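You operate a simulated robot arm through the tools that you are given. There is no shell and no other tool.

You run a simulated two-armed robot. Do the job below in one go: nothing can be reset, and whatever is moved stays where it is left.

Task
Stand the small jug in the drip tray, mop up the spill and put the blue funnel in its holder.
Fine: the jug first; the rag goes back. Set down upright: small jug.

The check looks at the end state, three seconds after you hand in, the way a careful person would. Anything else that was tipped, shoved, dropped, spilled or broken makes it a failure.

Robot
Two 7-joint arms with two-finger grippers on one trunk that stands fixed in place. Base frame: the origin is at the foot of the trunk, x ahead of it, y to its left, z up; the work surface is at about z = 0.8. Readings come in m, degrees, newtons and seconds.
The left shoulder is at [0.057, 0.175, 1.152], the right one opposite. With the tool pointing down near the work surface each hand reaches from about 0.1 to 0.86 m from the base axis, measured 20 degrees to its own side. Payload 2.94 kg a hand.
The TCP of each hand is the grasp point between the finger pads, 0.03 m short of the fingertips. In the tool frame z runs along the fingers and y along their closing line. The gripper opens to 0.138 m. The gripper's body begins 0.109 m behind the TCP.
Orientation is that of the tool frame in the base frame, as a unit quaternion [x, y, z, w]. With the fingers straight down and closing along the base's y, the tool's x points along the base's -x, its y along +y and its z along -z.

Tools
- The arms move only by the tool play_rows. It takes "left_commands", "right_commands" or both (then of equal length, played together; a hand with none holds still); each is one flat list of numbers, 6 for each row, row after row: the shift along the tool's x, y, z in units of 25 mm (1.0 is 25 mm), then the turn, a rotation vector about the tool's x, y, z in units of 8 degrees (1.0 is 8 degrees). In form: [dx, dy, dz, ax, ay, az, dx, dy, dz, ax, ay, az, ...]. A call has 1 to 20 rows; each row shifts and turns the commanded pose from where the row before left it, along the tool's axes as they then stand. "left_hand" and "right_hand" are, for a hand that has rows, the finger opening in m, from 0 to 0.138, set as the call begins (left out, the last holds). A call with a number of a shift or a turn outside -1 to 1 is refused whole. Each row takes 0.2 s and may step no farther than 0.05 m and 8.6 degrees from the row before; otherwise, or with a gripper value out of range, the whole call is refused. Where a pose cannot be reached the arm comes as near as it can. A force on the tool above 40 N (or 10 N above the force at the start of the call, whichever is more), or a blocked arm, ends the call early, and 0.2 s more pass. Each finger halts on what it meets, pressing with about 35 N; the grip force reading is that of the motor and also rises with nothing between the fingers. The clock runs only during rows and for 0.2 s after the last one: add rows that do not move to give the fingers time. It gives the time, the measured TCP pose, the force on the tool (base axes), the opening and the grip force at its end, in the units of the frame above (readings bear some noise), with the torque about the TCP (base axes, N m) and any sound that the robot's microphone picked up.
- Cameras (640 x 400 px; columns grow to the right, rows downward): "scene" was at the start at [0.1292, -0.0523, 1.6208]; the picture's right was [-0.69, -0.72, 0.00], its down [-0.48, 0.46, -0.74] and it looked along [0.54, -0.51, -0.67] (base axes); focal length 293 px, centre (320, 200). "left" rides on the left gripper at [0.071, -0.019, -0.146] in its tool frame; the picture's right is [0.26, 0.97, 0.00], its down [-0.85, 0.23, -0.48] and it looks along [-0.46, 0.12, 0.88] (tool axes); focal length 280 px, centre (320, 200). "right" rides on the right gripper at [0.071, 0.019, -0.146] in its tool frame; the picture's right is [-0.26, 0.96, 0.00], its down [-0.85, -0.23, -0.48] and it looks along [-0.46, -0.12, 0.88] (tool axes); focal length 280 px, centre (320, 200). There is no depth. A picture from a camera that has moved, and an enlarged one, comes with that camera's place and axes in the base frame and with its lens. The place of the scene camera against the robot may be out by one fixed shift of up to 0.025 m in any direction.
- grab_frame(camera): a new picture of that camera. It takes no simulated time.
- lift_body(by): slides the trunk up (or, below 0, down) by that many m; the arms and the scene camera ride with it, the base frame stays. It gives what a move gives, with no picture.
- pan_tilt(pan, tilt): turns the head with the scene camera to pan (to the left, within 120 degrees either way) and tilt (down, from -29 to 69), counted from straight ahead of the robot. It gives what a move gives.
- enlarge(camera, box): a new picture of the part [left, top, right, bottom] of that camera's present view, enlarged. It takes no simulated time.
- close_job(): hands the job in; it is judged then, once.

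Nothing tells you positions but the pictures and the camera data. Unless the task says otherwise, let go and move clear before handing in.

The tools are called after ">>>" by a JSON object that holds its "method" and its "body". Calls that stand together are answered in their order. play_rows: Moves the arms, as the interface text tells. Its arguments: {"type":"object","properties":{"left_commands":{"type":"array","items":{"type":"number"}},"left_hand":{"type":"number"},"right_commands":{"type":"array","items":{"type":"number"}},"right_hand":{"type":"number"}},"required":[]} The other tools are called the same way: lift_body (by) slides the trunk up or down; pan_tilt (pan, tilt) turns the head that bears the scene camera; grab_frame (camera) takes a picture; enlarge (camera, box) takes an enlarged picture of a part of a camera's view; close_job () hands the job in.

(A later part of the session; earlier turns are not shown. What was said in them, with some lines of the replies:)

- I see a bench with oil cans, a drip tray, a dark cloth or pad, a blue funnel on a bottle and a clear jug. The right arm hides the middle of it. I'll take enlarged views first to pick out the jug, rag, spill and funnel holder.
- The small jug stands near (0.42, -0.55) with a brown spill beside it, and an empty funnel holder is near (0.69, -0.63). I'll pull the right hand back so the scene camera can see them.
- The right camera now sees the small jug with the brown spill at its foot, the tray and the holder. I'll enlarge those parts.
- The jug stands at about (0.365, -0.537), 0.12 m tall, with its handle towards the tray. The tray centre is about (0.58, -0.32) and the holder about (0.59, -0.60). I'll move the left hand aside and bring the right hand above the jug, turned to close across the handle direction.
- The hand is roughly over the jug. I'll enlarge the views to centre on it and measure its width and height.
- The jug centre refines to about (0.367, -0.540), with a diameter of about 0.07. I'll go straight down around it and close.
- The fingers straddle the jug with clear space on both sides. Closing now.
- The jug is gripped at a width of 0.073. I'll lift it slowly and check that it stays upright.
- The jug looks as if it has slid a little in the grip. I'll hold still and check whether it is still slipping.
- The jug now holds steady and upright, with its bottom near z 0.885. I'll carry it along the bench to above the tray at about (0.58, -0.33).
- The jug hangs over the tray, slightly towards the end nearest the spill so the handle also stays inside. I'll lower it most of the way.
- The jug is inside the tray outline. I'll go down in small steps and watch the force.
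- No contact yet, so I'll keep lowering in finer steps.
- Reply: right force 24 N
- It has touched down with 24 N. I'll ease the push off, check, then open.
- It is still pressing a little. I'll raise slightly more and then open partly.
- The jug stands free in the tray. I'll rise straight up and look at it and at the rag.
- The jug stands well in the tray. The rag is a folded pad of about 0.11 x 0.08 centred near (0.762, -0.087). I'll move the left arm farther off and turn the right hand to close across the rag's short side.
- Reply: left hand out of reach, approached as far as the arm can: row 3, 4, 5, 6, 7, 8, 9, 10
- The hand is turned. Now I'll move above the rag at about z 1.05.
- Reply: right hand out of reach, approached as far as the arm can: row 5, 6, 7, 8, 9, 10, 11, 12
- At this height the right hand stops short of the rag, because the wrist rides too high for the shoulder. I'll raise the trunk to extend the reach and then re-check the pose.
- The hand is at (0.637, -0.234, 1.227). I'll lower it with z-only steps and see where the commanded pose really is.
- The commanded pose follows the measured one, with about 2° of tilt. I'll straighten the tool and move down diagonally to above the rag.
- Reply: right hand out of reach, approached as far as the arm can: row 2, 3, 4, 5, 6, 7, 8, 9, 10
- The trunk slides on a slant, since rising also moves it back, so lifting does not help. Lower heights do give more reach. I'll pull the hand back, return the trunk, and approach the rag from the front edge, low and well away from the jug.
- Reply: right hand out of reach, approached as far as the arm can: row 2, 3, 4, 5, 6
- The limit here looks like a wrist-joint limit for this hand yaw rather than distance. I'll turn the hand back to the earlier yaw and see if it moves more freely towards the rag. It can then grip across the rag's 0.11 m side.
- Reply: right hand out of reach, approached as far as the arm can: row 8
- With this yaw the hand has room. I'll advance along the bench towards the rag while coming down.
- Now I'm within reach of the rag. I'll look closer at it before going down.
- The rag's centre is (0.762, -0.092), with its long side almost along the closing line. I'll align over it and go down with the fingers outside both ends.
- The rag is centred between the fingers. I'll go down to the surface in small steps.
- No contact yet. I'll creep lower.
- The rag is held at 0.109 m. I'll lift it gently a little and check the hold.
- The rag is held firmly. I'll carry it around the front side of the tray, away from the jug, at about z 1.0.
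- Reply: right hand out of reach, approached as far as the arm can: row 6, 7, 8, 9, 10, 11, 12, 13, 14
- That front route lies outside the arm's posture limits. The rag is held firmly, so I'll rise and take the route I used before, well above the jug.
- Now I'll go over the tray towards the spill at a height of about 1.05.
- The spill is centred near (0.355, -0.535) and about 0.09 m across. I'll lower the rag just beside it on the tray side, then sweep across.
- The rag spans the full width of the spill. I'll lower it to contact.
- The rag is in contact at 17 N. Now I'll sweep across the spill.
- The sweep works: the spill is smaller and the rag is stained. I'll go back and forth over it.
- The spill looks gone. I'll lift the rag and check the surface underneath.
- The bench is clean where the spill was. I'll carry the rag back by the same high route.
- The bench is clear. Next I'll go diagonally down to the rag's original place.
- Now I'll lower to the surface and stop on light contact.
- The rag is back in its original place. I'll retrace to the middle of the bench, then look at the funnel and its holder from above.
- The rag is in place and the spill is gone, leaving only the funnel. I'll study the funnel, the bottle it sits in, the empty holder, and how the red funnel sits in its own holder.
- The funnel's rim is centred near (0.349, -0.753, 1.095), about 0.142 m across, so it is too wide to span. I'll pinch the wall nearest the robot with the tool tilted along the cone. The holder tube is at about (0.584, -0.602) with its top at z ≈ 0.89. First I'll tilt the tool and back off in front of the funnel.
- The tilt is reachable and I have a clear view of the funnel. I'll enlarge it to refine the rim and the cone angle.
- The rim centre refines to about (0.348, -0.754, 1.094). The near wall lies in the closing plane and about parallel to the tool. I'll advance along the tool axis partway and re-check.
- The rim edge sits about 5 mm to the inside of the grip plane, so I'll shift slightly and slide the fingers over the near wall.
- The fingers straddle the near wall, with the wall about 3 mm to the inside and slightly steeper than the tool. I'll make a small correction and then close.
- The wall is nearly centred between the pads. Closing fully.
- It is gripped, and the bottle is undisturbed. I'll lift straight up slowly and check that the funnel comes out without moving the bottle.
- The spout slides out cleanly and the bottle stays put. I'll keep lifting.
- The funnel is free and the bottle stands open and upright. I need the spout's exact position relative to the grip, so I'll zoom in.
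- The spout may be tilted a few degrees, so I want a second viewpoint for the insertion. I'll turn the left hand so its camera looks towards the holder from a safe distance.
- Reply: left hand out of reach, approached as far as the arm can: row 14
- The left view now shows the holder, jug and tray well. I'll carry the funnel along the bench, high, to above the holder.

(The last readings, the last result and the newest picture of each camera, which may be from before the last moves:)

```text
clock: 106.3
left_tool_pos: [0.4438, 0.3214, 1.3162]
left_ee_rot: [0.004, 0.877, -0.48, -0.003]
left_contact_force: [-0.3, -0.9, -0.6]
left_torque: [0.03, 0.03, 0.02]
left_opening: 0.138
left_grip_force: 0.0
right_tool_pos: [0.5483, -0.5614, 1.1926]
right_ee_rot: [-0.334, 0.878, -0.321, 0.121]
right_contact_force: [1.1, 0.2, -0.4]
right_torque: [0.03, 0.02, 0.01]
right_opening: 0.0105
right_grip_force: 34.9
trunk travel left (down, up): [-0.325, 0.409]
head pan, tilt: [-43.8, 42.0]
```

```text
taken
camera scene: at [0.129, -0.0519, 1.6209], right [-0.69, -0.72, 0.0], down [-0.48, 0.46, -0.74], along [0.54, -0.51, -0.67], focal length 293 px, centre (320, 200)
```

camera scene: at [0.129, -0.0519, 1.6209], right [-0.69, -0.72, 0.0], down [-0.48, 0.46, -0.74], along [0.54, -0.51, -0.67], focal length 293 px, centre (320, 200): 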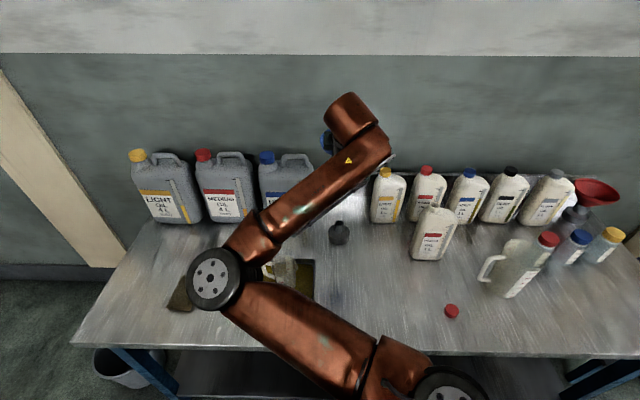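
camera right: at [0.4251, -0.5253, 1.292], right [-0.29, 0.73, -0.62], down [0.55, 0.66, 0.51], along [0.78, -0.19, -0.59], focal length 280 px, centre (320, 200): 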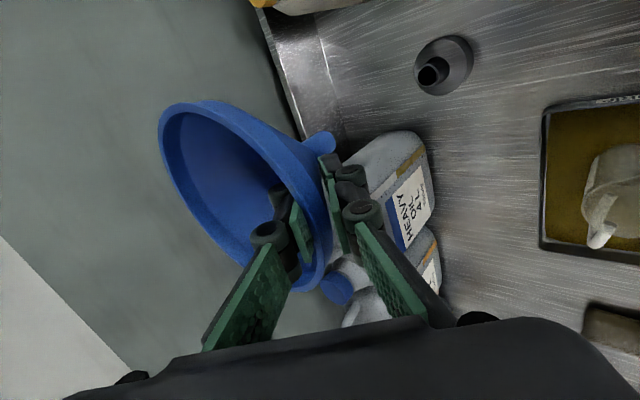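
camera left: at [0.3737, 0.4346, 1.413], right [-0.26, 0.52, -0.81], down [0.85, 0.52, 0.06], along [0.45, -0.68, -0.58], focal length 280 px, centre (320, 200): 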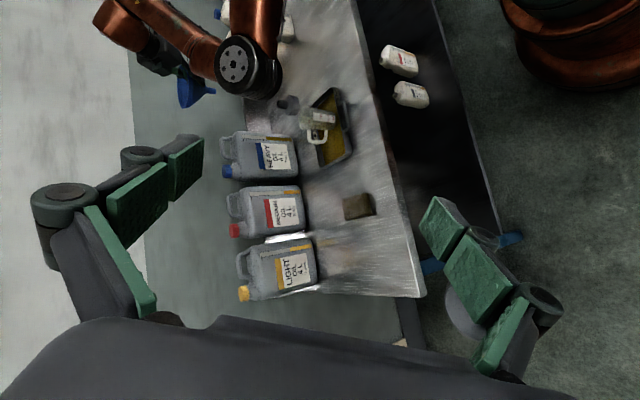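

>>> {"method": "enlarge", "body": {"camera": "left", "box": [150, 50, 330, 160]}}

>>> {"method": "enlarge", "body": {"camera": "left", "box": [165, 65, 235, 115]}}

>>> {"method": "enlarge", "body": {"camera": "right", "box": [260, 20, 500, 200]}}

>>> {"method": "enlarge", "body": {"camera": "right", "box": [270, 100, 370, 180]}}

```text
3.56 times, centred on (240, 105) of left
camera zoom: at [0.3737, 0.4346, 1.413], right [-0.26, 0.52, -0.81], down [0.85, 0.52, 0.06], along [0.45, -0.68, -0.58], focal length 997 px, centre (604, 538)
```

zoom: 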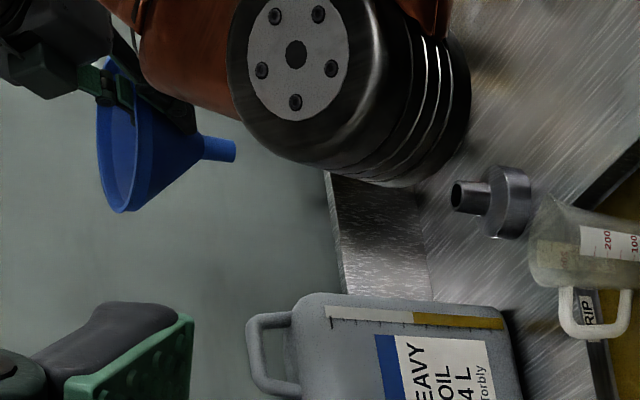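

```text
8.00 times, centred on (200, 90) of left
camera zoom: at [0.3737, 0.4346, 1.413], right [-0.26, 0.52, -0.81], down [0.85, 0.52, 0.06], along [0.45, -0.68, -0.58], focal length 2243 px, centre (1280, 1080)
```

zoom: 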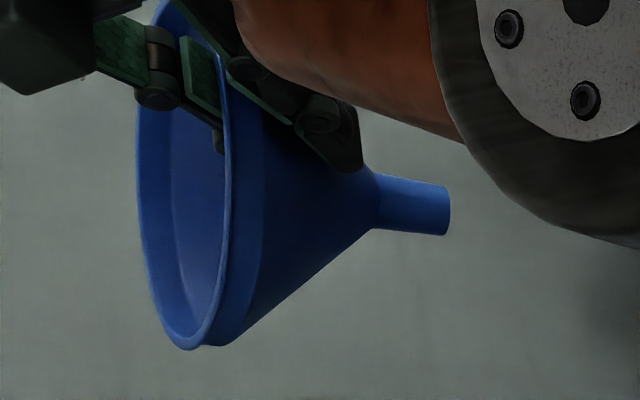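

```text
2.22 times, centred on (380, 110) of right
camera zoom: at [0.4251, -0.5253, 1.292], right [-0.29, 0.73, -0.62], down [0.55, 0.66, 0.51], along [0.78, -0.19, -0.59], focal length 623 px, centre (187, 400)
```

zoom: 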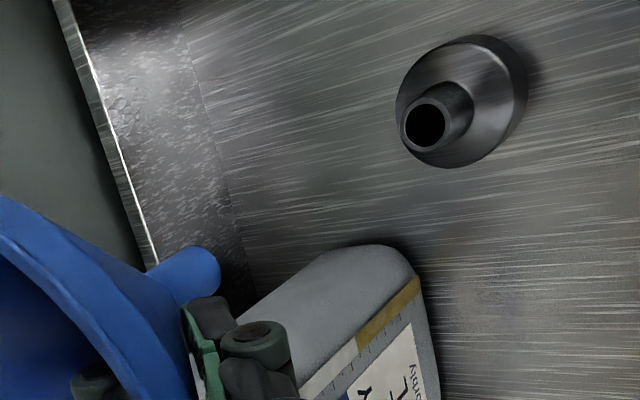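

```text
5.00 times, centred on (320, 140) of right
camera zoom: at [0.4251, -0.5253, 1.292], right [-0.29, 0.73, -0.62], down [0.55, 0.66, 0.51], along [0.78, -0.19, -0.59], focal length 1402 px, centre (320, 500)
```

zoom: 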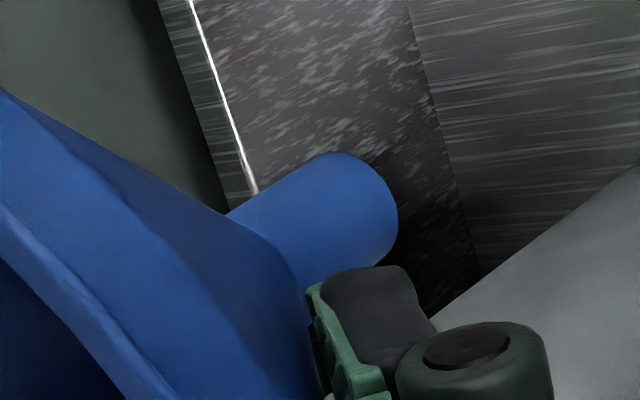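

Both views agree: the spout tip is at about (0.581, -0.598, 1.125), the holder mouth at about (0.589, -0.603, 0.886), and the spout hangs vertical. I'll shift about 9 mm and lower to about 6 cm above the mouth.

>>> {"method": "play_rows", "body": {"right_commands": [-0.107, -0.277, 0.233, 0, 0, 0, 0, 0.516, 0.612, 0, 0, 0, 0, 0.516, 0.612, 0, 0, 0, 0, 0.516, 0.612, 0, 0, 0, 0, 0.516, 0.612, 0, 0, 0, 0, 0.516, 0.612, 0, 0, 0, 0, 0.516, 0.612, 0, 0, 0, 0, 0.516, 0.612, 0, 0, 0, 0, 0.516, 0.612, 0, 0, 0, 0, 0.516, 0.612, 0, 0, 0, 0, 0, 0, 0, 0, 0]}}

>>> {"method": "grab_frame", "body": {"camera": "right"}}

>>> {"method": "enlarge", "body": {"camera": "left", "box": [180, 60, 340, 160]}}

>>> {"method": "grab_frame", "body": {"camera": "scene"}}

```text
clock: 108.7
left_tool_pos: [0.4436, 0.3219, 1.316]
left_ee_rot: [0.004, 0.877, -0.48, -0.003]
left_contact_force: [-0.2, -0.4, 0.6]
left_torque: [0.0, 0.01, -0.01]
left_opening: 0.138
left_grip_force: 0.1
right_tool_pos: [0.5578, -0.5661, 1.0142]
right_ee_rot: [-0.334, 0.878, -0.322, 0.122]
right_contact_force: [-0.4, -0.4, 0.0]
right_torque: [-0.01, -0.01, 0.02]
right_opening: 0.0101
right_grip_force: 35.0
trunk travel left (down, up): [-0.325, 0.409]
head pan, tilt: [-43.8, 42.0]
```

```text
taken
camera right: at [0.4335, -0.5306, 1.1129], right [-0.29, 0.72, -0.62], down [0.55, 0.66, 0.51], along [0.78, -0.19, -0.59], focal length 280 px, centre (320, 200)
```

right: 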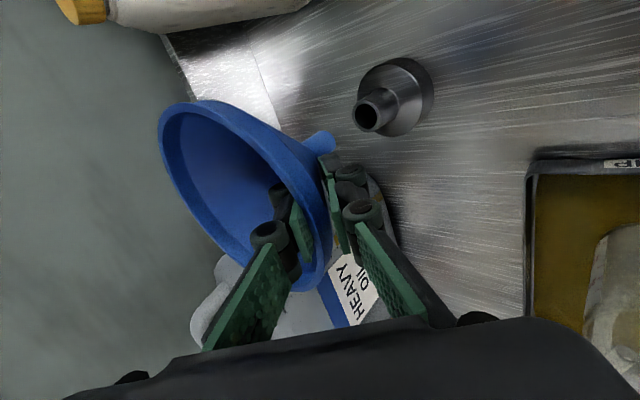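

```text
4.00 times, centred on (260, 110) of left
camera zoom: at [0.3737, 0.4351, 1.4129], right [-0.26, 0.52, -0.81], down [0.85, 0.52, 0.06], along [0.45, -0.68, -0.58], focal length 1122 px, centre (560, 560)
```

zoom: 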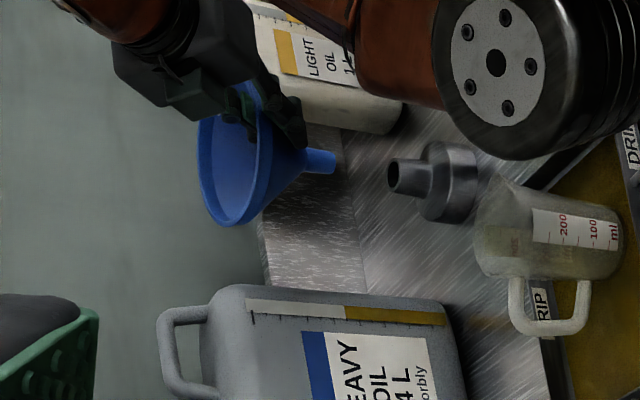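

```text
taken
camera scene: at [0.129, -0.0513, 1.6209], right [-0.69, -0.72, 0.0], down [-0.48, 0.46, -0.74], along [0.54, -0.51, -0.67], focal length 293 px, centre (320, 200)
```

scene: 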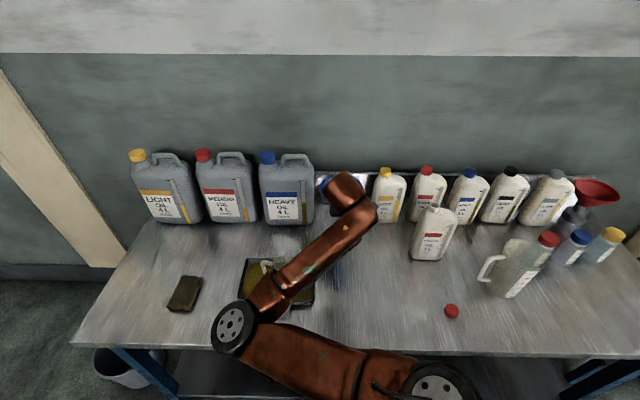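

>>> {"method": "enlarge", "body": {"camera": "right", "box": [290, 50, 440, 180]}}

>>> {"method": "enlarge", "body": {"camera": "left", "box": [215, 80, 315, 130]}}

```text
3.08 times, centred on (365, 115) of right
camera zoom: at [0.4335, -0.5306, 1.1129], right [-0.29, 0.72, -0.62], down [0.55, 0.66, 0.51], along [0.78, -0.19, -0.59], focal length 863 px, centre (182, 462)
```

zoom: 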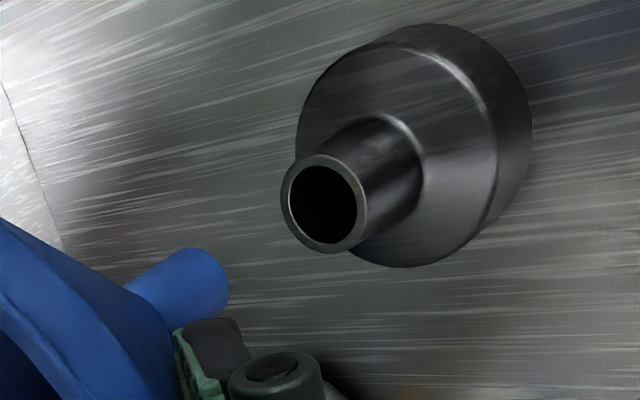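

```text
6.40 times, centred on (265, 105) of left
camera zoom: at [0.3737, 0.4351, 1.4129], right [-0.26, 0.52, -0.81], down [0.85, 0.52, 0.06], along [0.45, -0.68, -0.58], focal length 1794 px, centre (672, 808)
```

zoom: 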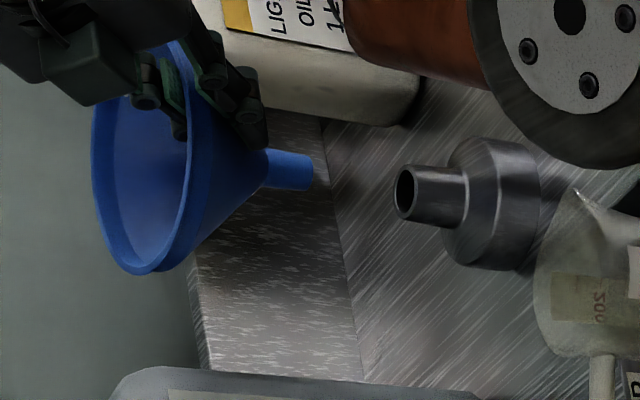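

The tip is about 6 cm above the mouth and within a few mm in both views. I'll correct about 3.5 mm and go down to just above the mouth.

>>> {"method": "play_rows", "body": {"right_commands": [-0.06, -0.106, 0.09, 0, 0, 0, 0, 0.258, 0.306, 0, 0, 0, 0, 0.258, 0.306, 0, 0, 0, 0, 0.258, 0.306, 0, 0, 0, 0, 0.258, 0.306, 0, 0, 0, 0, 0.18, 0.214, 0, 0, 0, 0, 0, 0, 0, 0, 0]}}

>>> {"method": "enlarge", "body": {"camera": "right", "box": [280, 80, 400, 180]}}

>>> {"method": "enlarge", "body": {"camera": "left", "box": [220, 80, 300, 130]}}

>>> {"method": "enlarge", "body": {"camera": "scene", "box": [280, 150, 400, 260]}}

```text
clock: 110.3
left_tool_pos: [0.4446, 0.3222, 1.3169]
left_ee_rot: [0.005, 0.877, -0.48, -0.003]
left_contact_force: [0.6, 0.6, 0.5]
left_torque: [-0.04, 0.02, 0.01]
left_opening: 0.1381
left_grip_force: 0.1
right_tool_pos: [0.559, -0.5694, 0.9648]
right_ee_rot: [-0.334, 0.878, -0.321, 0.121]
right_contact_force: [-0.4, -0.4, -0.8]
right_torque: [0.03, 0.01, 0.01]
right_opening: 0.0102
right_grip_force: 34.9
trunk travel left (down, up): [-0.325, 0.409]
head pan, tilt: [-43.8, 42.0]
```

```text
4.00 times, centred on (340, 130) of right
camera zoom: at [0.4345, -0.5327, 1.0646], right [-0.29, 0.73, -0.62], down [0.55, 0.66, 0.51], along [0.78, -0.19, -0.59], focal length 1122 px, centre (240, 480)
```

zoom: 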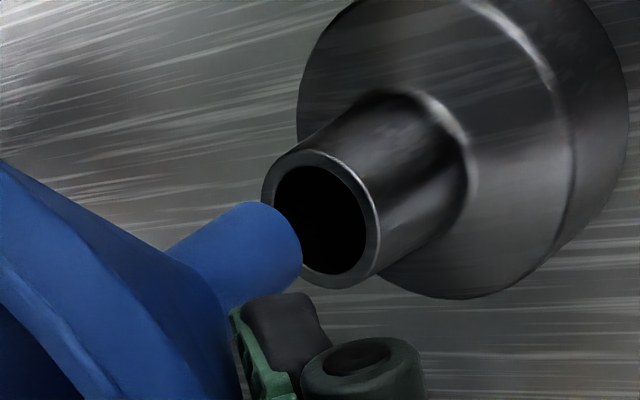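

```text
8.00 times, centred on (260, 105) of left
camera zoom: at [0.3738, 0.435, 1.4128], right [-0.26, 0.52, -0.81], down [0.85, 0.52, 0.06], along [0.45, -0.68, -0.58], focal length 2243 px, centre (800, 960)
```

zoom: 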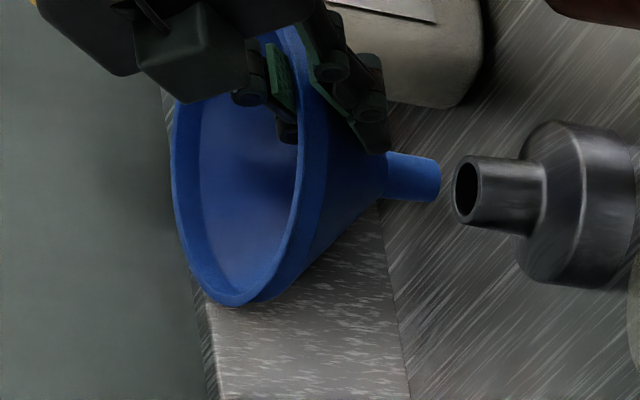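

```text
3.64 times, centred on (340, 205) of scene
camera zoom: at [0.1292, -0.0514, 1.6209], right [-0.69, -0.72, 0.0], down [-0.48, 0.46, -0.74], along [0.54, -0.51, -0.67], focal length 1066 px, centre (247, 182)
```

zoom: 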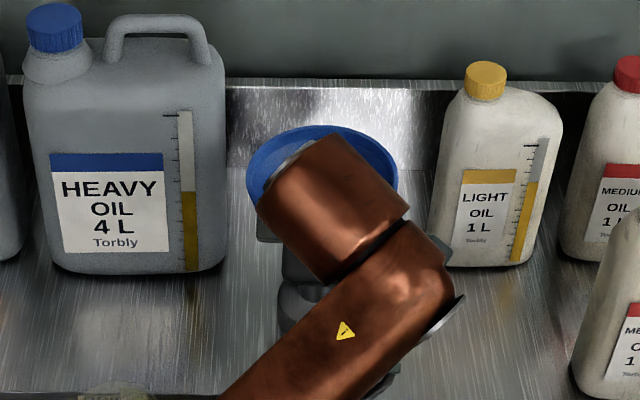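

The tip is 16 mm above the mouth and within about 2 mm in both views. I'll make a small correction and lower gently into the tube, watching the force.

>>> {"method": "play_rows", "body": {"right_commands": [-0.077, -0.03, 0.03, 0, 0, 0, 0, 0.129, 0.153, 0, 0, 0, 0, 0.129, 0.153, 0, 0, 0, 0, 0.129, 0.153, 0, 0, 0, 0, 0.129, 0.153, 0, 0, 0, 0, 0, 0, 0, 0, 0]}}

>>> {"method": "enlarge", "body": {"camera": "right", "box": [280, 80, 400, 180]}}

>>> {"method": "enlarge", "body": {"camera": "left", "box": [220, 80, 300, 130]}}

```text
clock: 111.7
left_tool_pos: [0.4445, 0.3217, 1.316]
left_ee_rot: [0.004, 0.877, -0.48, -0.003]
left_contact_force: [-0.3, 0.1, 0.4]
left_torque: [0.0, 0.03, 0.01]
left_opening: 0.138
left_grip_force: 0.0
right_tool_pos: [0.5622, -0.5665, 0.9444]
right_ee_rot: [-0.334, 0.878, -0.322, 0.122]
right_contact_force: [0.1, -0.1, -0.7]
right_torque: [0.04, -0.01, -0.03]
right_opening: 0.0099
right_grip_force: 35.5
trunk travel left (down, up): [-0.325, 0.409]
head pan, tilt: [-43.8, 42.0]
```

```text
4.00 times, centred on (340, 130) of right
camera zoom: at [0.4372, -0.5312, 1.0449], right [-0.29, 0.72, -0.62], down [0.55, 0.66, 0.51], along [0.78, -0.19, -0.59], focal length 1122 px, centre (240, 480)
```

zoom: 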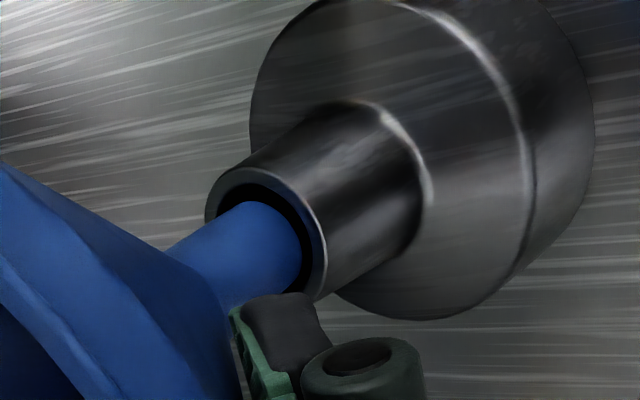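

```text
8.00 times, centred on (260, 105) of left
camera zoom: at [0.3738, 0.435, 1.4128], right [-0.26, 0.52, -0.81], down [0.85, 0.52, 0.06], along [0.45, -0.68, -0.58], focal length 2243 px, centre (800, 960)
```

zoom: 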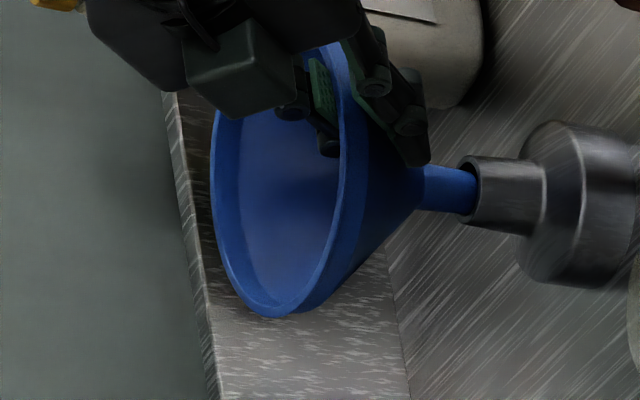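

The spout is just entering the mouth, slightly to one side. I'll nudge about 2.5 mm and continue down.

>>> {"method": "play_rows", "body": {"right_commands": [0.066, -0.057, 0.048, 0, 0, 0, 0, 0, 0, 0, 0, 0, 0, 0.129, 0.153, 0, 0, 0, 0, 0, 0, 0, 0, 0]}}

>>> {"method": "enlarge", "body": {"camera": "right", "box": [280, 80, 400, 180]}}

>>> {"method": "enlarge", "body": {"camera": "left", "box": [220, 80, 300, 130]}}

```text
clock: 112.7
left_tool_pos: [0.4442, 0.3227, 1.316]
left_ee_rot: [0.004, 0.877, -0.481, -0.003]
left_contact_force: [-0.3, -0.7, 0.4]
left_torque: [0.0, -0.02, 0.01]
left_opening: 0.138
left_grip_force: 0.0
right_tool_pos: [0.5613, -0.5694, 0.9416]
right_ee_rot: [-0.334, 0.878, -0.321, 0.121]
right_contact_force: [-0.6, 2.9, 0.7]
right_torque: [0.21, 0.08, 0.07]
right_opening: 0.01
right_grip_force: 34.8
trunk travel left (down, up): [-0.325, 0.409]
head pan, tilt: [-43.8, 42.0]
```

```text
4.00 times, centred on (340, 130) of right
camera zoom: at [0.4371, -0.5335, 1.04], right [-0.29, 0.72, -0.62], down [0.55, 0.66, 0.51], along [0.78, -0.19, -0.59], focal length 1122 px, centre (240, 480)
```

zoom: 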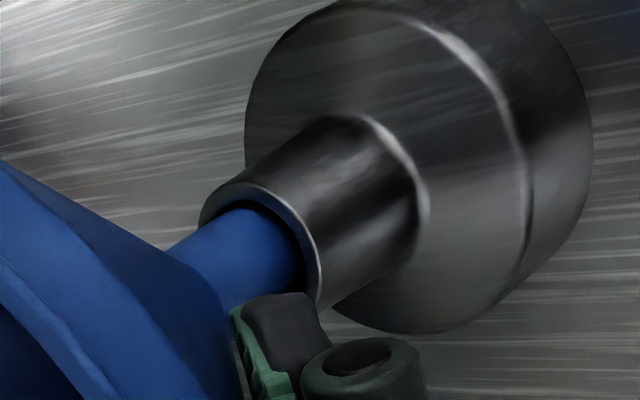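

```text
8.00 times, centred on (260, 105) of left
camera zoom: at [0.3737, 0.4355, 1.4127], right [-0.26, 0.52, -0.81], down [0.85, 0.52, 0.06], along [0.45, -0.68, -0.58], focal length 2243 px, centre (800, 960)
```

zoom: 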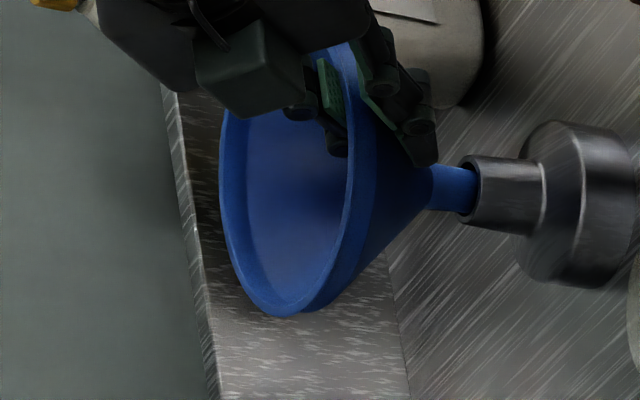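

The spout is entering the tube, with a light side contact. I'll ease back 1 mm and keep lowering.

>>> {"method": "play_rows", "body": {"right_commands": [-0.044, 0.015, -0.013, 0, 0, 0, 0, 0.103, 0.122, 0, 0, 0, 0, 0.103, 0.122, 0, 0, 0, 0, 0, 0, 0, 0, 0]}}

>>> {"method": "enlarge", "body": {"camera": "left", "box": [220, 80, 300, 130]}}

>>> {"method": "enlarge", "body": {"camera": "right", "box": [280, 80, 400, 180]}}

```text
clock: 113.7
left_tool_pos: [0.4448, 0.3225, 1.3153]
left_ee_rot: [0.005, 0.877, -0.48, -0.004]
left_contact_force: [-0.7, 1.7, 0.2]
left_torque: [-0.01, 0.01, 0.0]
left_opening: 0.138
left_grip_force: 0.1
right_tool_pos: [0.5608, -0.5685, 0.9338]
right_ee_rot: [-0.334, 0.878, -0.322, 0.121]
right_contact_force: [0.4, 0.3, -0.3]
right_torque: [0.03, 0.02, 0.01]
right_opening: 0.0103
right_grip_force: 34.9
trunk travel left (down, up): [-0.325, 0.409]
head pan, tilt: [-43.8, 42.0]
```

```text
8.00 times, centred on (260, 105) of left
camera zoom: at [0.3739, 0.435, 1.4128], right [-0.26, 0.52, -0.81], down [0.85, 0.52, 0.06], along [0.45, -0.68, -0.58], focal length 2243 px, centre (800, 960)
```

zoom: 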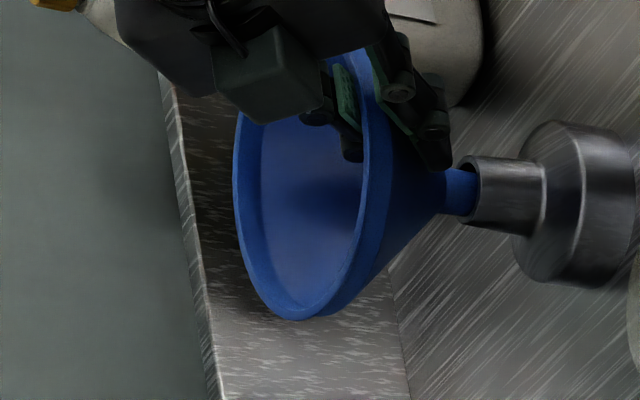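

```text
4.00 times, centred on (340, 130) of right
camera zoom: at [0.4379, -0.5327, 1.0326], right [-0.29, 0.72, -0.62], down [0.55, 0.66, 0.51], along [0.78, -0.19, -0.59], focal length 1122 px, centre (240, 480)
```

zoom: 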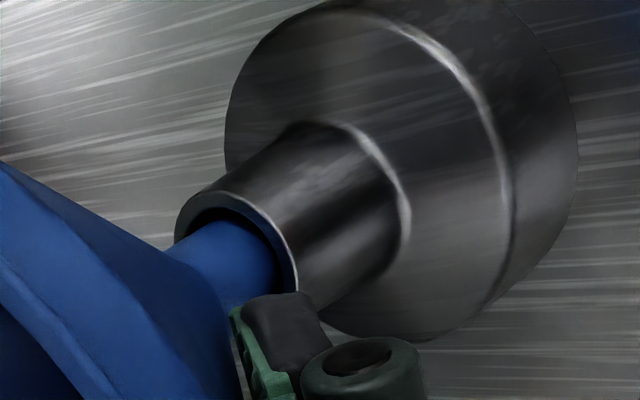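

It is sliding in with no force. I'll lower the rest of the way until it seats.

>>> {"method": "play_rows", "body": {"right_commands": [0, 0.103, 0.122, 0, 0, 0, 0, 0.103, 0.122, 0, 0, 0, 0, 0, 0, 0, 0, 0]}}

>>> {"method": "enlarge", "body": {"camera": "left", "box": [220, 80, 300, 130]}}

>>> {"method": "enlarge", "body": {"camera": "right", "box": [280, 80, 400, 180]}}

```text
clock: 114.5
left_tool_pos: [0.4435, 0.3219, 1.3167]
left_ee_rot: [0.004, 0.877, -0.481, -0.003]
left_contact_force: [0.2, 0.3, -0.3]
left_torque: [-0.01, 0.0, -0.01]
left_opening: 0.1381
left_grip_force: 0.0
right_tool_pos: [0.5614, -0.5696, 0.9257]
right_ee_rot: [-0.333, 0.878, -0.321, 0.121]
right_contact_force: [-0.4, -0.2, -0.5]
right_torque: [0.04, 0.01, 0.01]
right_opening: 0.0101
right_grip_force: 34.6
trunk travel left (down, up): [-0.325, 0.409]
head pan, tilt: [-43.8, 42.0]
```

```text
8.00 times, centred on (260, 105) of left
camera zoom: at [0.3738, 0.435, 1.4128], right [-0.26, 0.52, -0.81], down [0.85, 0.52, 0.06], along [0.45, -0.68, -0.58], focal length 2243 px, centre (800, 960)
```

zoom: 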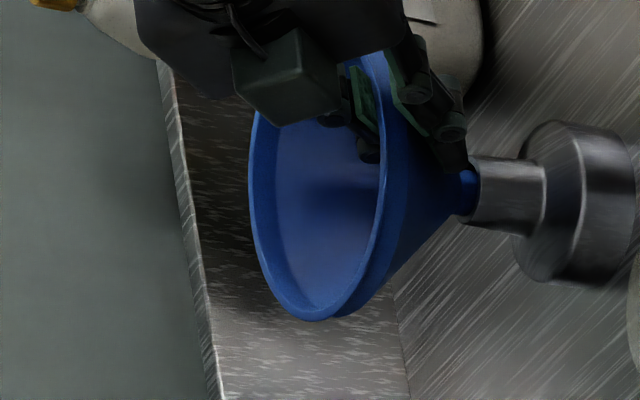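

```text
4.00 times, centred on (340, 130) of right
camera zoom: at [0.4374, -0.5324, 1.0246], right [-0.29, 0.73, -0.62], down [0.55, 0.66, 0.51], along [0.78, -0.19, -0.59], focal length 1122 px, centre (240, 480)
```

zoom: 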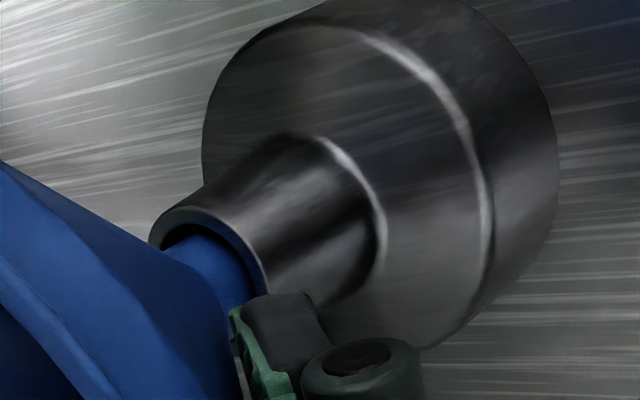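

>>> {"method": "play_rows", "body": {"right_commands": [0, 0.052, 0.061, 0, 0, 0, 0, 0.052, 0.061, 0, 0, 0, 0, 0.052, 0.061, 0, 0, 0, 0, 0, 0, 0, 0, 0]}}

>>> {"method": "enlarge", "body": {"camera": "left", "box": [220, 80, 300, 130]}}

>>> {"method": "enlarge", "body": {"camera": "right", "box": [280, 80, 400, 180]}}

```text
clock: 115.5
left_tool_pos: [0.4443, 0.3219, 1.3162]
left_ee_rot: [0.004, 0.877, -0.48, -0.003]
left_contact_force: [0.4, 0.4, -0.2]
left_torque: [0.0, 0.01, -0.02]
left_opening: 0.1383
left_grip_force: 0.0
right_tool_pos: [0.5616, -0.5686, 0.9197]
right_ee_rot: [-0.333, 0.878, -0.322, 0.121]
right_contact_force: [0.0, 0.1, -0.2]
right_torque: [0.0, 0.0, 0.0]
right_opening: 0.0098
right_grip_force: 34.8
trunk travel left (down, up): [-0.325, 0.409]
head pan, tilt: [-43.8, 42.0]
```

```text
8.00 times, centred on (260, 105) of left
camera zoom: at [0.3738, 0.435, 1.4129], right [-0.26, 0.52, -0.81], down [0.85, 0.52, 0.06], along [0.45, -0.68, -0.58], focal length 2243 px, centre (800, 960)
```

zoom: 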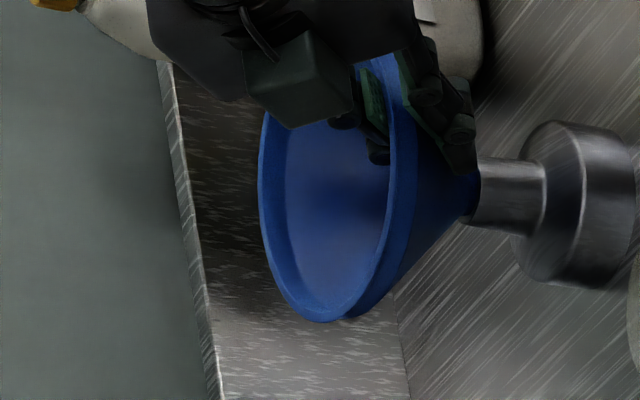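

```text
4.00 times, centred on (340, 130) of right
camera zoom: at [0.4375, -0.5326, 1.0195], right [-0.29, 0.72, -0.62], down [0.55, 0.66, 0.51], along [0.78, -0.19, -0.59], focal length 1122 px, centre (240, 480)
```

zoom: 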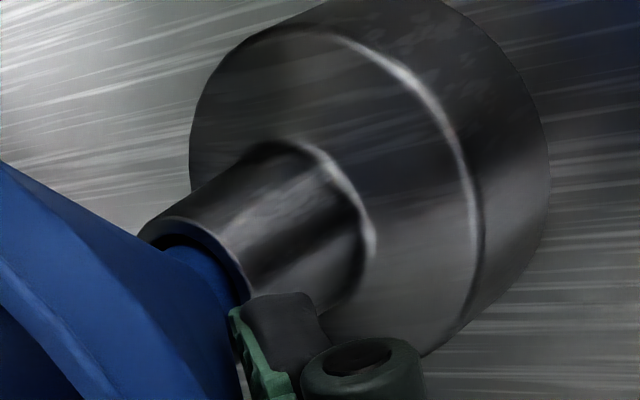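

>>> {"method": "play_rows", "body": {"right_commands": [0, 0.045, 0.053, 0, 0, 0, 0, 0.045, 0.053, 0, 0, 0, 0, 0, 0, 0, 0, 0]}}

>>> {"method": "enlarge", "body": {"camera": "right", "box": [280, 80, 400, 180]}}

```text
clock: 116.3
left_tool_pos: [0.4436, 0.3224, 1.3161]
left_ee_rot: [0.005, 0.877, -0.48, -0.003]
left_contact_force: [0.3, 0.2, 0.3]
left_torque: [-0.02, 0.01, 0.01]
left_opening: 0.1382
left_grip_force: 0.0
right_tool_pos: [0.5615, -0.5692, 0.9168]
right_ee_rot: [-0.333, 0.878, -0.322, 0.122]
right_contact_force: [-0.5, -0.1, 2.0]
right_torque: [-0.13, -0.11, -0.09]
right_opening: 0.0102
right_grip_force: 35.4
trunk travel left (down, up): [-0.325, 0.409]
head pan, tilt: [-43.8, 42.0]
```

```text
4.00 times, centred on (340, 130) of right
camera zoom: at [0.4367, -0.5325, 1.0156], right [-0.29, 0.72, -0.62], down [0.55, 0.66, 0.51], along [0.78, -0.19, -0.59], focal length 1122 px, centre (240, 480)
```

zoom: 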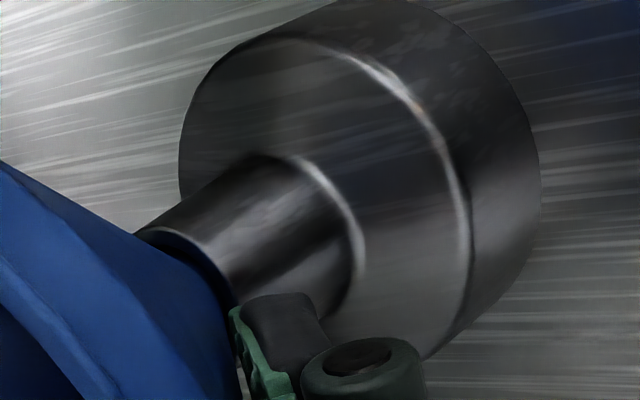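

It has touched the holder. I'll press one millimetre more and then open the fingers a little.

>>> {"method": "play_rows", "body": {"right_commands": [0, 0.02, 0.024, 0, 0, 0, 0, 0, 0, 0, 0, 0]}}

>>> {"method": "play_rows", "body": {"right_commands": [0, 0, 0, 0, 0, 0, 0, 0, 0, 0, 0, 0, 0, 0, 0, 0, 0, 0, 0, 0, 0, 0, 0, 0], "right_hand": 0.05}}

>>> {"method": "grab_frame", "body": {"camera": "right"}}

>>> {"method": "enlarge", "body": {"camera": "left", "box": [200, 60, 320, 140]}}

```text
clock: 116.9
left_tool_pos: [0.4442, 0.3228, 1.316]
left_ee_rot: [0.004, 0.877, -0.48, -0.003]
left_contact_force: [0.4, -0.9, 0.1]
left_torque: [-0.02, 0.0, 0.03]
left_opening: 0.138
left_grip_force: 0.1
right_tool_pos: [0.5616, -0.5683, 0.9154]
right_ee_rot: [-0.332, 0.878, -0.323, 0.122]
right_contact_force: [-2.8, 0.0, 6.8]
right_torque: [-0.21, -0.16, -0.1]
right_opening: 0.0098
right_grip_force: 35.2
trunk travel left (down, up): [-0.325, 0.409]
head pan, tilt: [-43.8, 42.0]
```

```text
clock: 117.9
left_tool_pos: [0.4442, 0.3215, 1.3156]
left_ee_rot: [0.004, 0.877, -0.48, -0.004]
left_contact_force: [0.2, 0.3, -0.2]
left_torque: [-0.02, 0.0, -0.02]
left_opening: 0.138
left_grip_force: 0.1
right_tool_pos: [0.5615, -0.5687, 0.9145]
right_ee_rot: [-0.333, 0.878, -0.321, 0.121]
right_contact_force: [0.0, -0.3, -0.2]
right_torque: [0.02, 0.0, 0.01]
right_opening: 0.0499
right_grip_force: 0.0
trunk travel left (down, up): [-0.325, 0.409]
head pan, tilt: [-43.8, 42.0]
```

```text
taken
camera right: at [0.4373, -0.5328, 1.0139], right [-0.29, 0.72, -0.62], down [0.55, 0.66, 0.51], along [0.78, -0.19, -0.59], focal length 280 px, centre (320, 200)
```

right: 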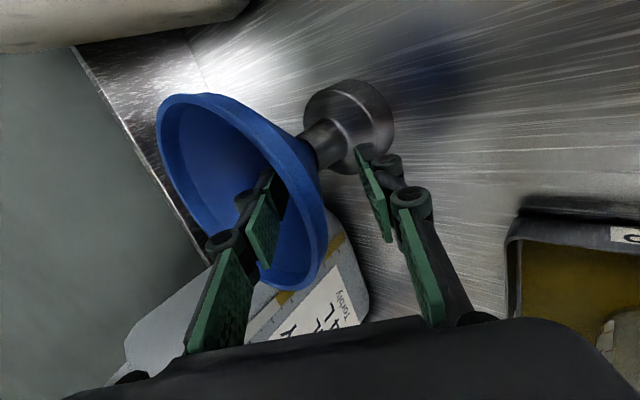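

```text
5.00 times, centred on (260, 100) of left
camera zoom: at [0.3739, 0.435, 1.4128], right [-0.26, 0.52, -0.81], down [0.85, 0.52, 0.06], along [0.45, -0.68, -0.58], focal length 1402 px, centre (620, 700)
```

zoom: 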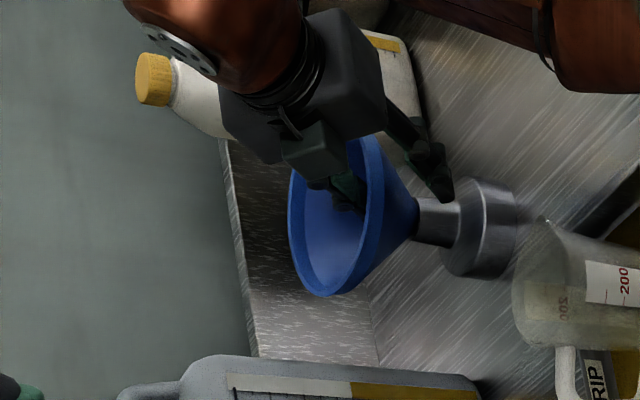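

The funnel stands freely in the holder. I'll back out along the tool axis.

>>> {"method": "play_rows", "body": {"right_commands": [0, 0, -0.4, 0, 0, 0, 0, 0, -0.6, 0, 0, 0, 0, 0, -0.8, 0, 0, 0, 0, 0, -0.8, 0, 0, 0, 0, 0, -0.8, 0, 0, 0, 0, 0, -0.8, 0, 0, 0, 0, 0, -0.9, 0, 0, 0, 0, 0, -0.9, 0, 0, 0, 0, 0, -0.9, 0, 0, 0]}}

>>> {"method": "grab_frame", "body": {"camera": "right"}}

>>> {"method": "enlarge", "body": {"camera": "left", "box": [180, 60, 360, 170]}}

>>> {"method": "grab_frame", "body": {"camera": "scene"}}

```text
clock: 119.9
left_tool_pos: [0.4446, 0.3218, 1.3166]
left_ee_rot: [0.004, 0.877, -0.48, -0.003]
left_contact_force: [0.1, -0.9, -0.3]
left_torque: [0.0, 0.01, -0.01]
left_opening: 0.1379
left_grip_force: 0.0
right_tool_pos: [0.4923, -0.4893, 1.0463]
right_ee_rot: [-0.333, 0.879, -0.321, 0.12]
right_contact_force: [0.0, -0.6, -0.8]
right_torque: [-0.01, -0.01, -0.01]
right_opening: 0.05
right_grip_force: 0.0
right hand out of reach, approached as far as the arm can: row 9
trunk travel left (down, up): [-0.325, 0.409]
head pan, tilt: [-43.8, 42.0]
```

```text
taken
camera right: at [0.3683, -0.4535, 1.1455], right [-0.29, 0.73, -0.62], down [0.55, 0.66, 0.51], along [0.78, -0.19, -0.59], focal length 280 px, centre (320, 200)
```

right: 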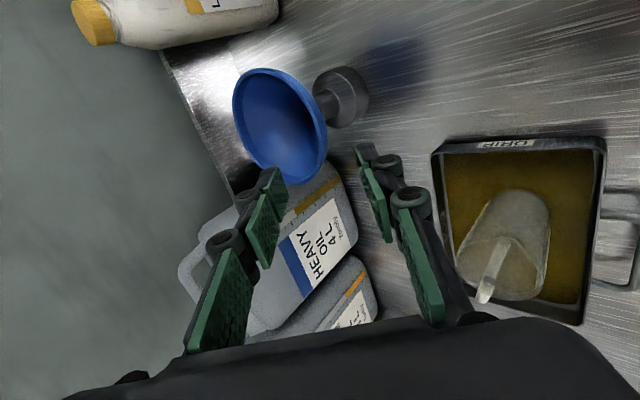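

```text
3.56 times, centred on (270, 115) of left
camera zoom: at [0.3738, 0.4344, 1.4131], right [-0.26, 0.52, -0.81], down [0.85, 0.52, 0.06], along [0.45, -0.68, -0.58], focal length 997 px, centre (498, 502)
```

zoom: 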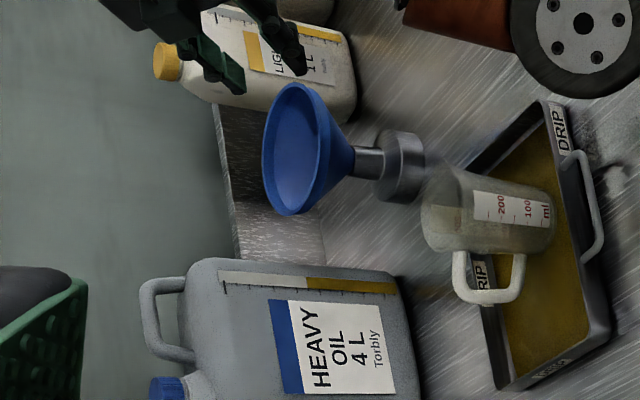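

```text
taken
camera scene: at [0.1291, -0.052, 1.6209], right [-0.69, -0.72, 0.0], down [-0.48, 0.46, -0.74], along [0.54, -0.51, -0.67], focal length 293 px, centre (320, 200)
```

scene: 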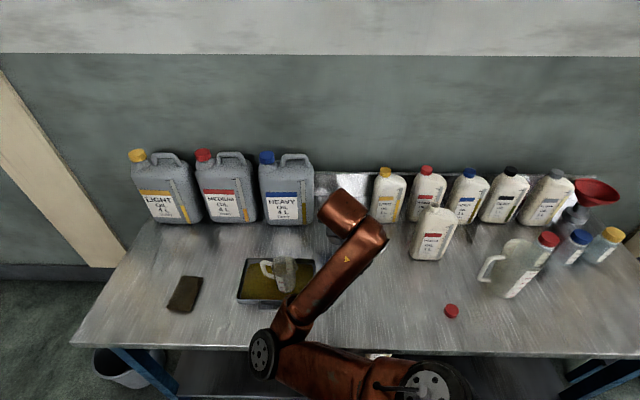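

The funnel sits upright in its holder and the jug stands in the tray. I'll move the right arm up and clear for a final look.

>>> {"method": "play_rows", "body": {"right_commands": [0.5, -0.516, -0.612, 0, 0, 0, 0.5, -0.516, -0.612, 0, 0, 0, 0.6, -0.516, -0.612, 0, 0, 0, 0.6, -0.516, -0.612, 0, 0, 0, 0.7, -0.516, -0.612, 0, 0, 0, 0.7, -0.516, -0.612, 0, 0, 0, 0.8, -0.516, -0.612, 0, 0, 0, 0.8, -0.516, -0.612, 0, 0, 0, 0.8, -0.516, -0.612, 0, 0, 0, 0.8, -0.516, -0.612, 0, 0, 0]}}

>>> {"method": "grab_frame", "body": {"camera": "scene"}}

>>> {"method": "grab_frame", "body": {"camera": "right"}}

>>> {"method": "grab_frame", "body": {"camera": "left"}}

```text
clock: 122.1
left_tool_pos: [0.4436, 0.3214, 1.3164]
left_ee_rot: [0.005, 0.877, -0.481, -0.002]
left_contact_force: [0.5, 0.2, 0.3]
left_torque: [0.03, 0.0, 0.03]
left_opening: 0.1379
left_grip_force: 0.1
right_tool_pos: [0.3653, -0.6012, 1.2498]
right_ee_rot: [-0.334, 0.877, -0.322, 0.121]
right_contact_force: [-0.7, 0.5, -0.3]
right_torque: [0.0, 0.0, -0.02]
right_opening: 0.0499
right_grip_force: 0.2
right hand out of reach, approached as far as the arm can: row 1
trunk travel left (down, up): [-0.325, 0.409]
head pan, tilt: [-43.8, 42.0]
```

```text
taken
camera scene: at [0.1281, -0.0517, 1.621], right [-0.69, -0.72, 0.0], down [-0.48, 0.46, -0.74], along [0.54, -0.51, -0.67], focal length 293 px, centre (320, 200)
```

scene: 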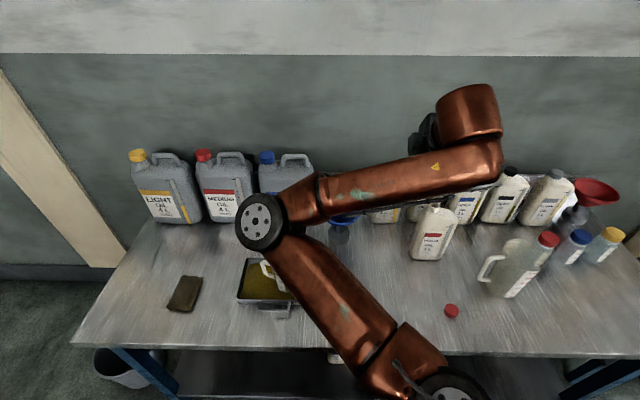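

```text
taken
camera right: at [0.2409, -0.5649, 1.3483], right [-0.29, 0.72, -0.62], down [0.55, 0.66, 0.51], along [0.78, -0.19, -0.59], focal length 280 px, centre (320, 200)
```

right: 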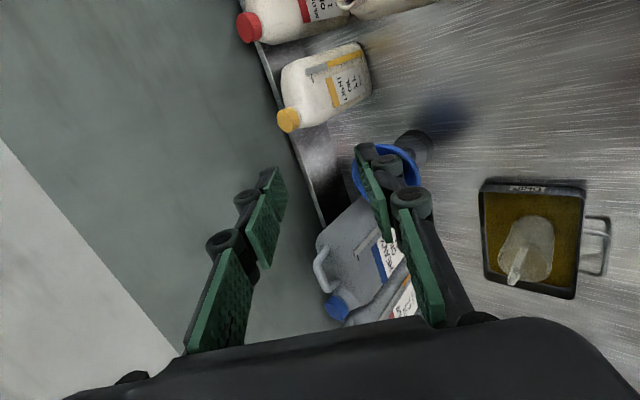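

```text
taken
camera left: at [0.3729, 0.4348, 1.4133], right [-0.26, 0.52, -0.81], down [0.85, 0.52, 0.06], along [0.45, -0.68, -0.58], focal length 280 px, centre (320, 200)
```

left: 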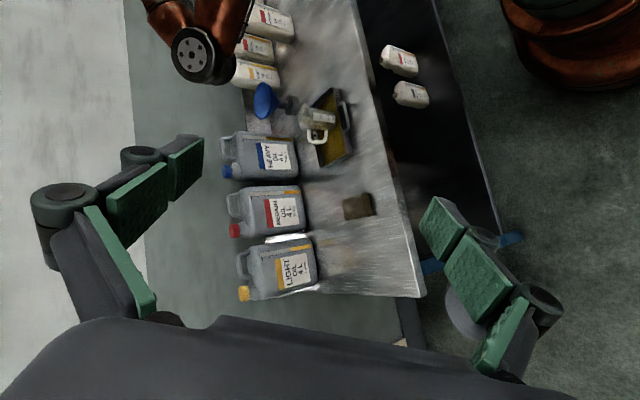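

Everything looks in place. I'll take one last close look at the mopped area, rag, jug and funnel.

>>> {"method": "enlarge", "body": {"camera": "scene", "box": [330, 200, 490, 330]}}

>>> {"method": "enlarge", "body": {"camera": "left", "box": [230, 60, 410, 230]}}

>>> {"method": "enlarge", "body": {"camera": "right", "box": [330, 0, 640, 180]}}

```text
3.08 times, centred on (410, 265) of scene
camera zoom: at [0.1281, -0.0517, 1.621], right [-0.69, -0.72, 0.0], down [-0.48, 0.46, -0.74], along [0.54, -0.51, -0.67], focal length 902 px, centre (43, 0)
```

zoom: 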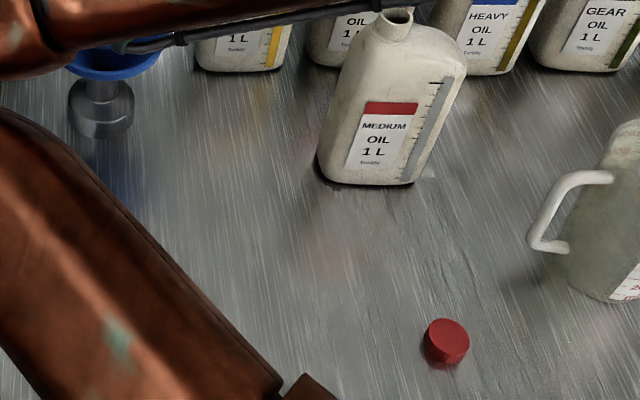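

```text
2.35 times, centred on (320, 145) of left
camera zoom: at [0.3729, 0.4348, 1.4133], right [-0.26, 0.52, -0.81], down [0.85, 0.52, 0.06], along [0.45, -0.68, -0.58], focal length 660 px, centre (320, 329)
```

zoom: 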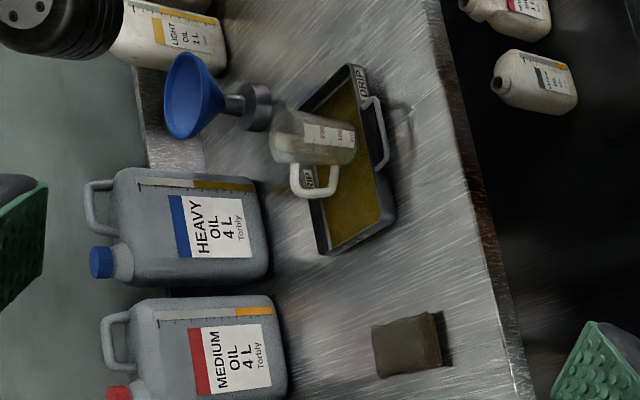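

```text
2.06 times, centred on (485, 90) of right
camera zoom: at [0.2409, -0.5649, 1.3483], right [-0.29, 0.72, -0.62], down [0.55, 0.66, 0.51], along [0.78, -0.19, -0.59], focal length 579 px, centre (-21, 427)
```

zoom: 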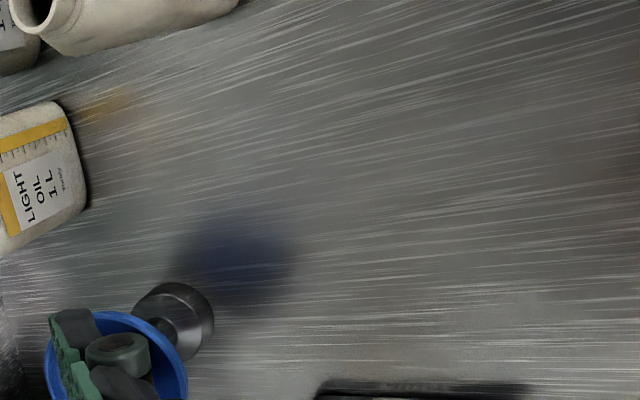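

The last views show the small jug upright in the drip tray and the bench clean where the spill was. The rag is back in its place and the blue funnel is seated in its holder. Both hands are clear, so I'm handing in.

>>> {"method": "close_job", "body": {}}

```text
The job is handed in.
```

I finished all three jobs in the order you asked and handed in. I don't have the result of the check.

- **Small jug:** it stands upright in the drip tray. It slid about 2 cm in the grip as I lifted it, but it held after that and I set it down level.
- **Spill:** the bench is clean where it was in the last close-up views. The rag is back in its original spot, now brown with oil.
- **Blue funnel:** I lifted it out of the 1 L medium oil bottle and seated it in the empty holder. The bottle stayed in place and is still open. Its red cap is still where it was, lying on the bench.

I saw nothing else moved, tipped or dropped. Both hands are clear of the bench.
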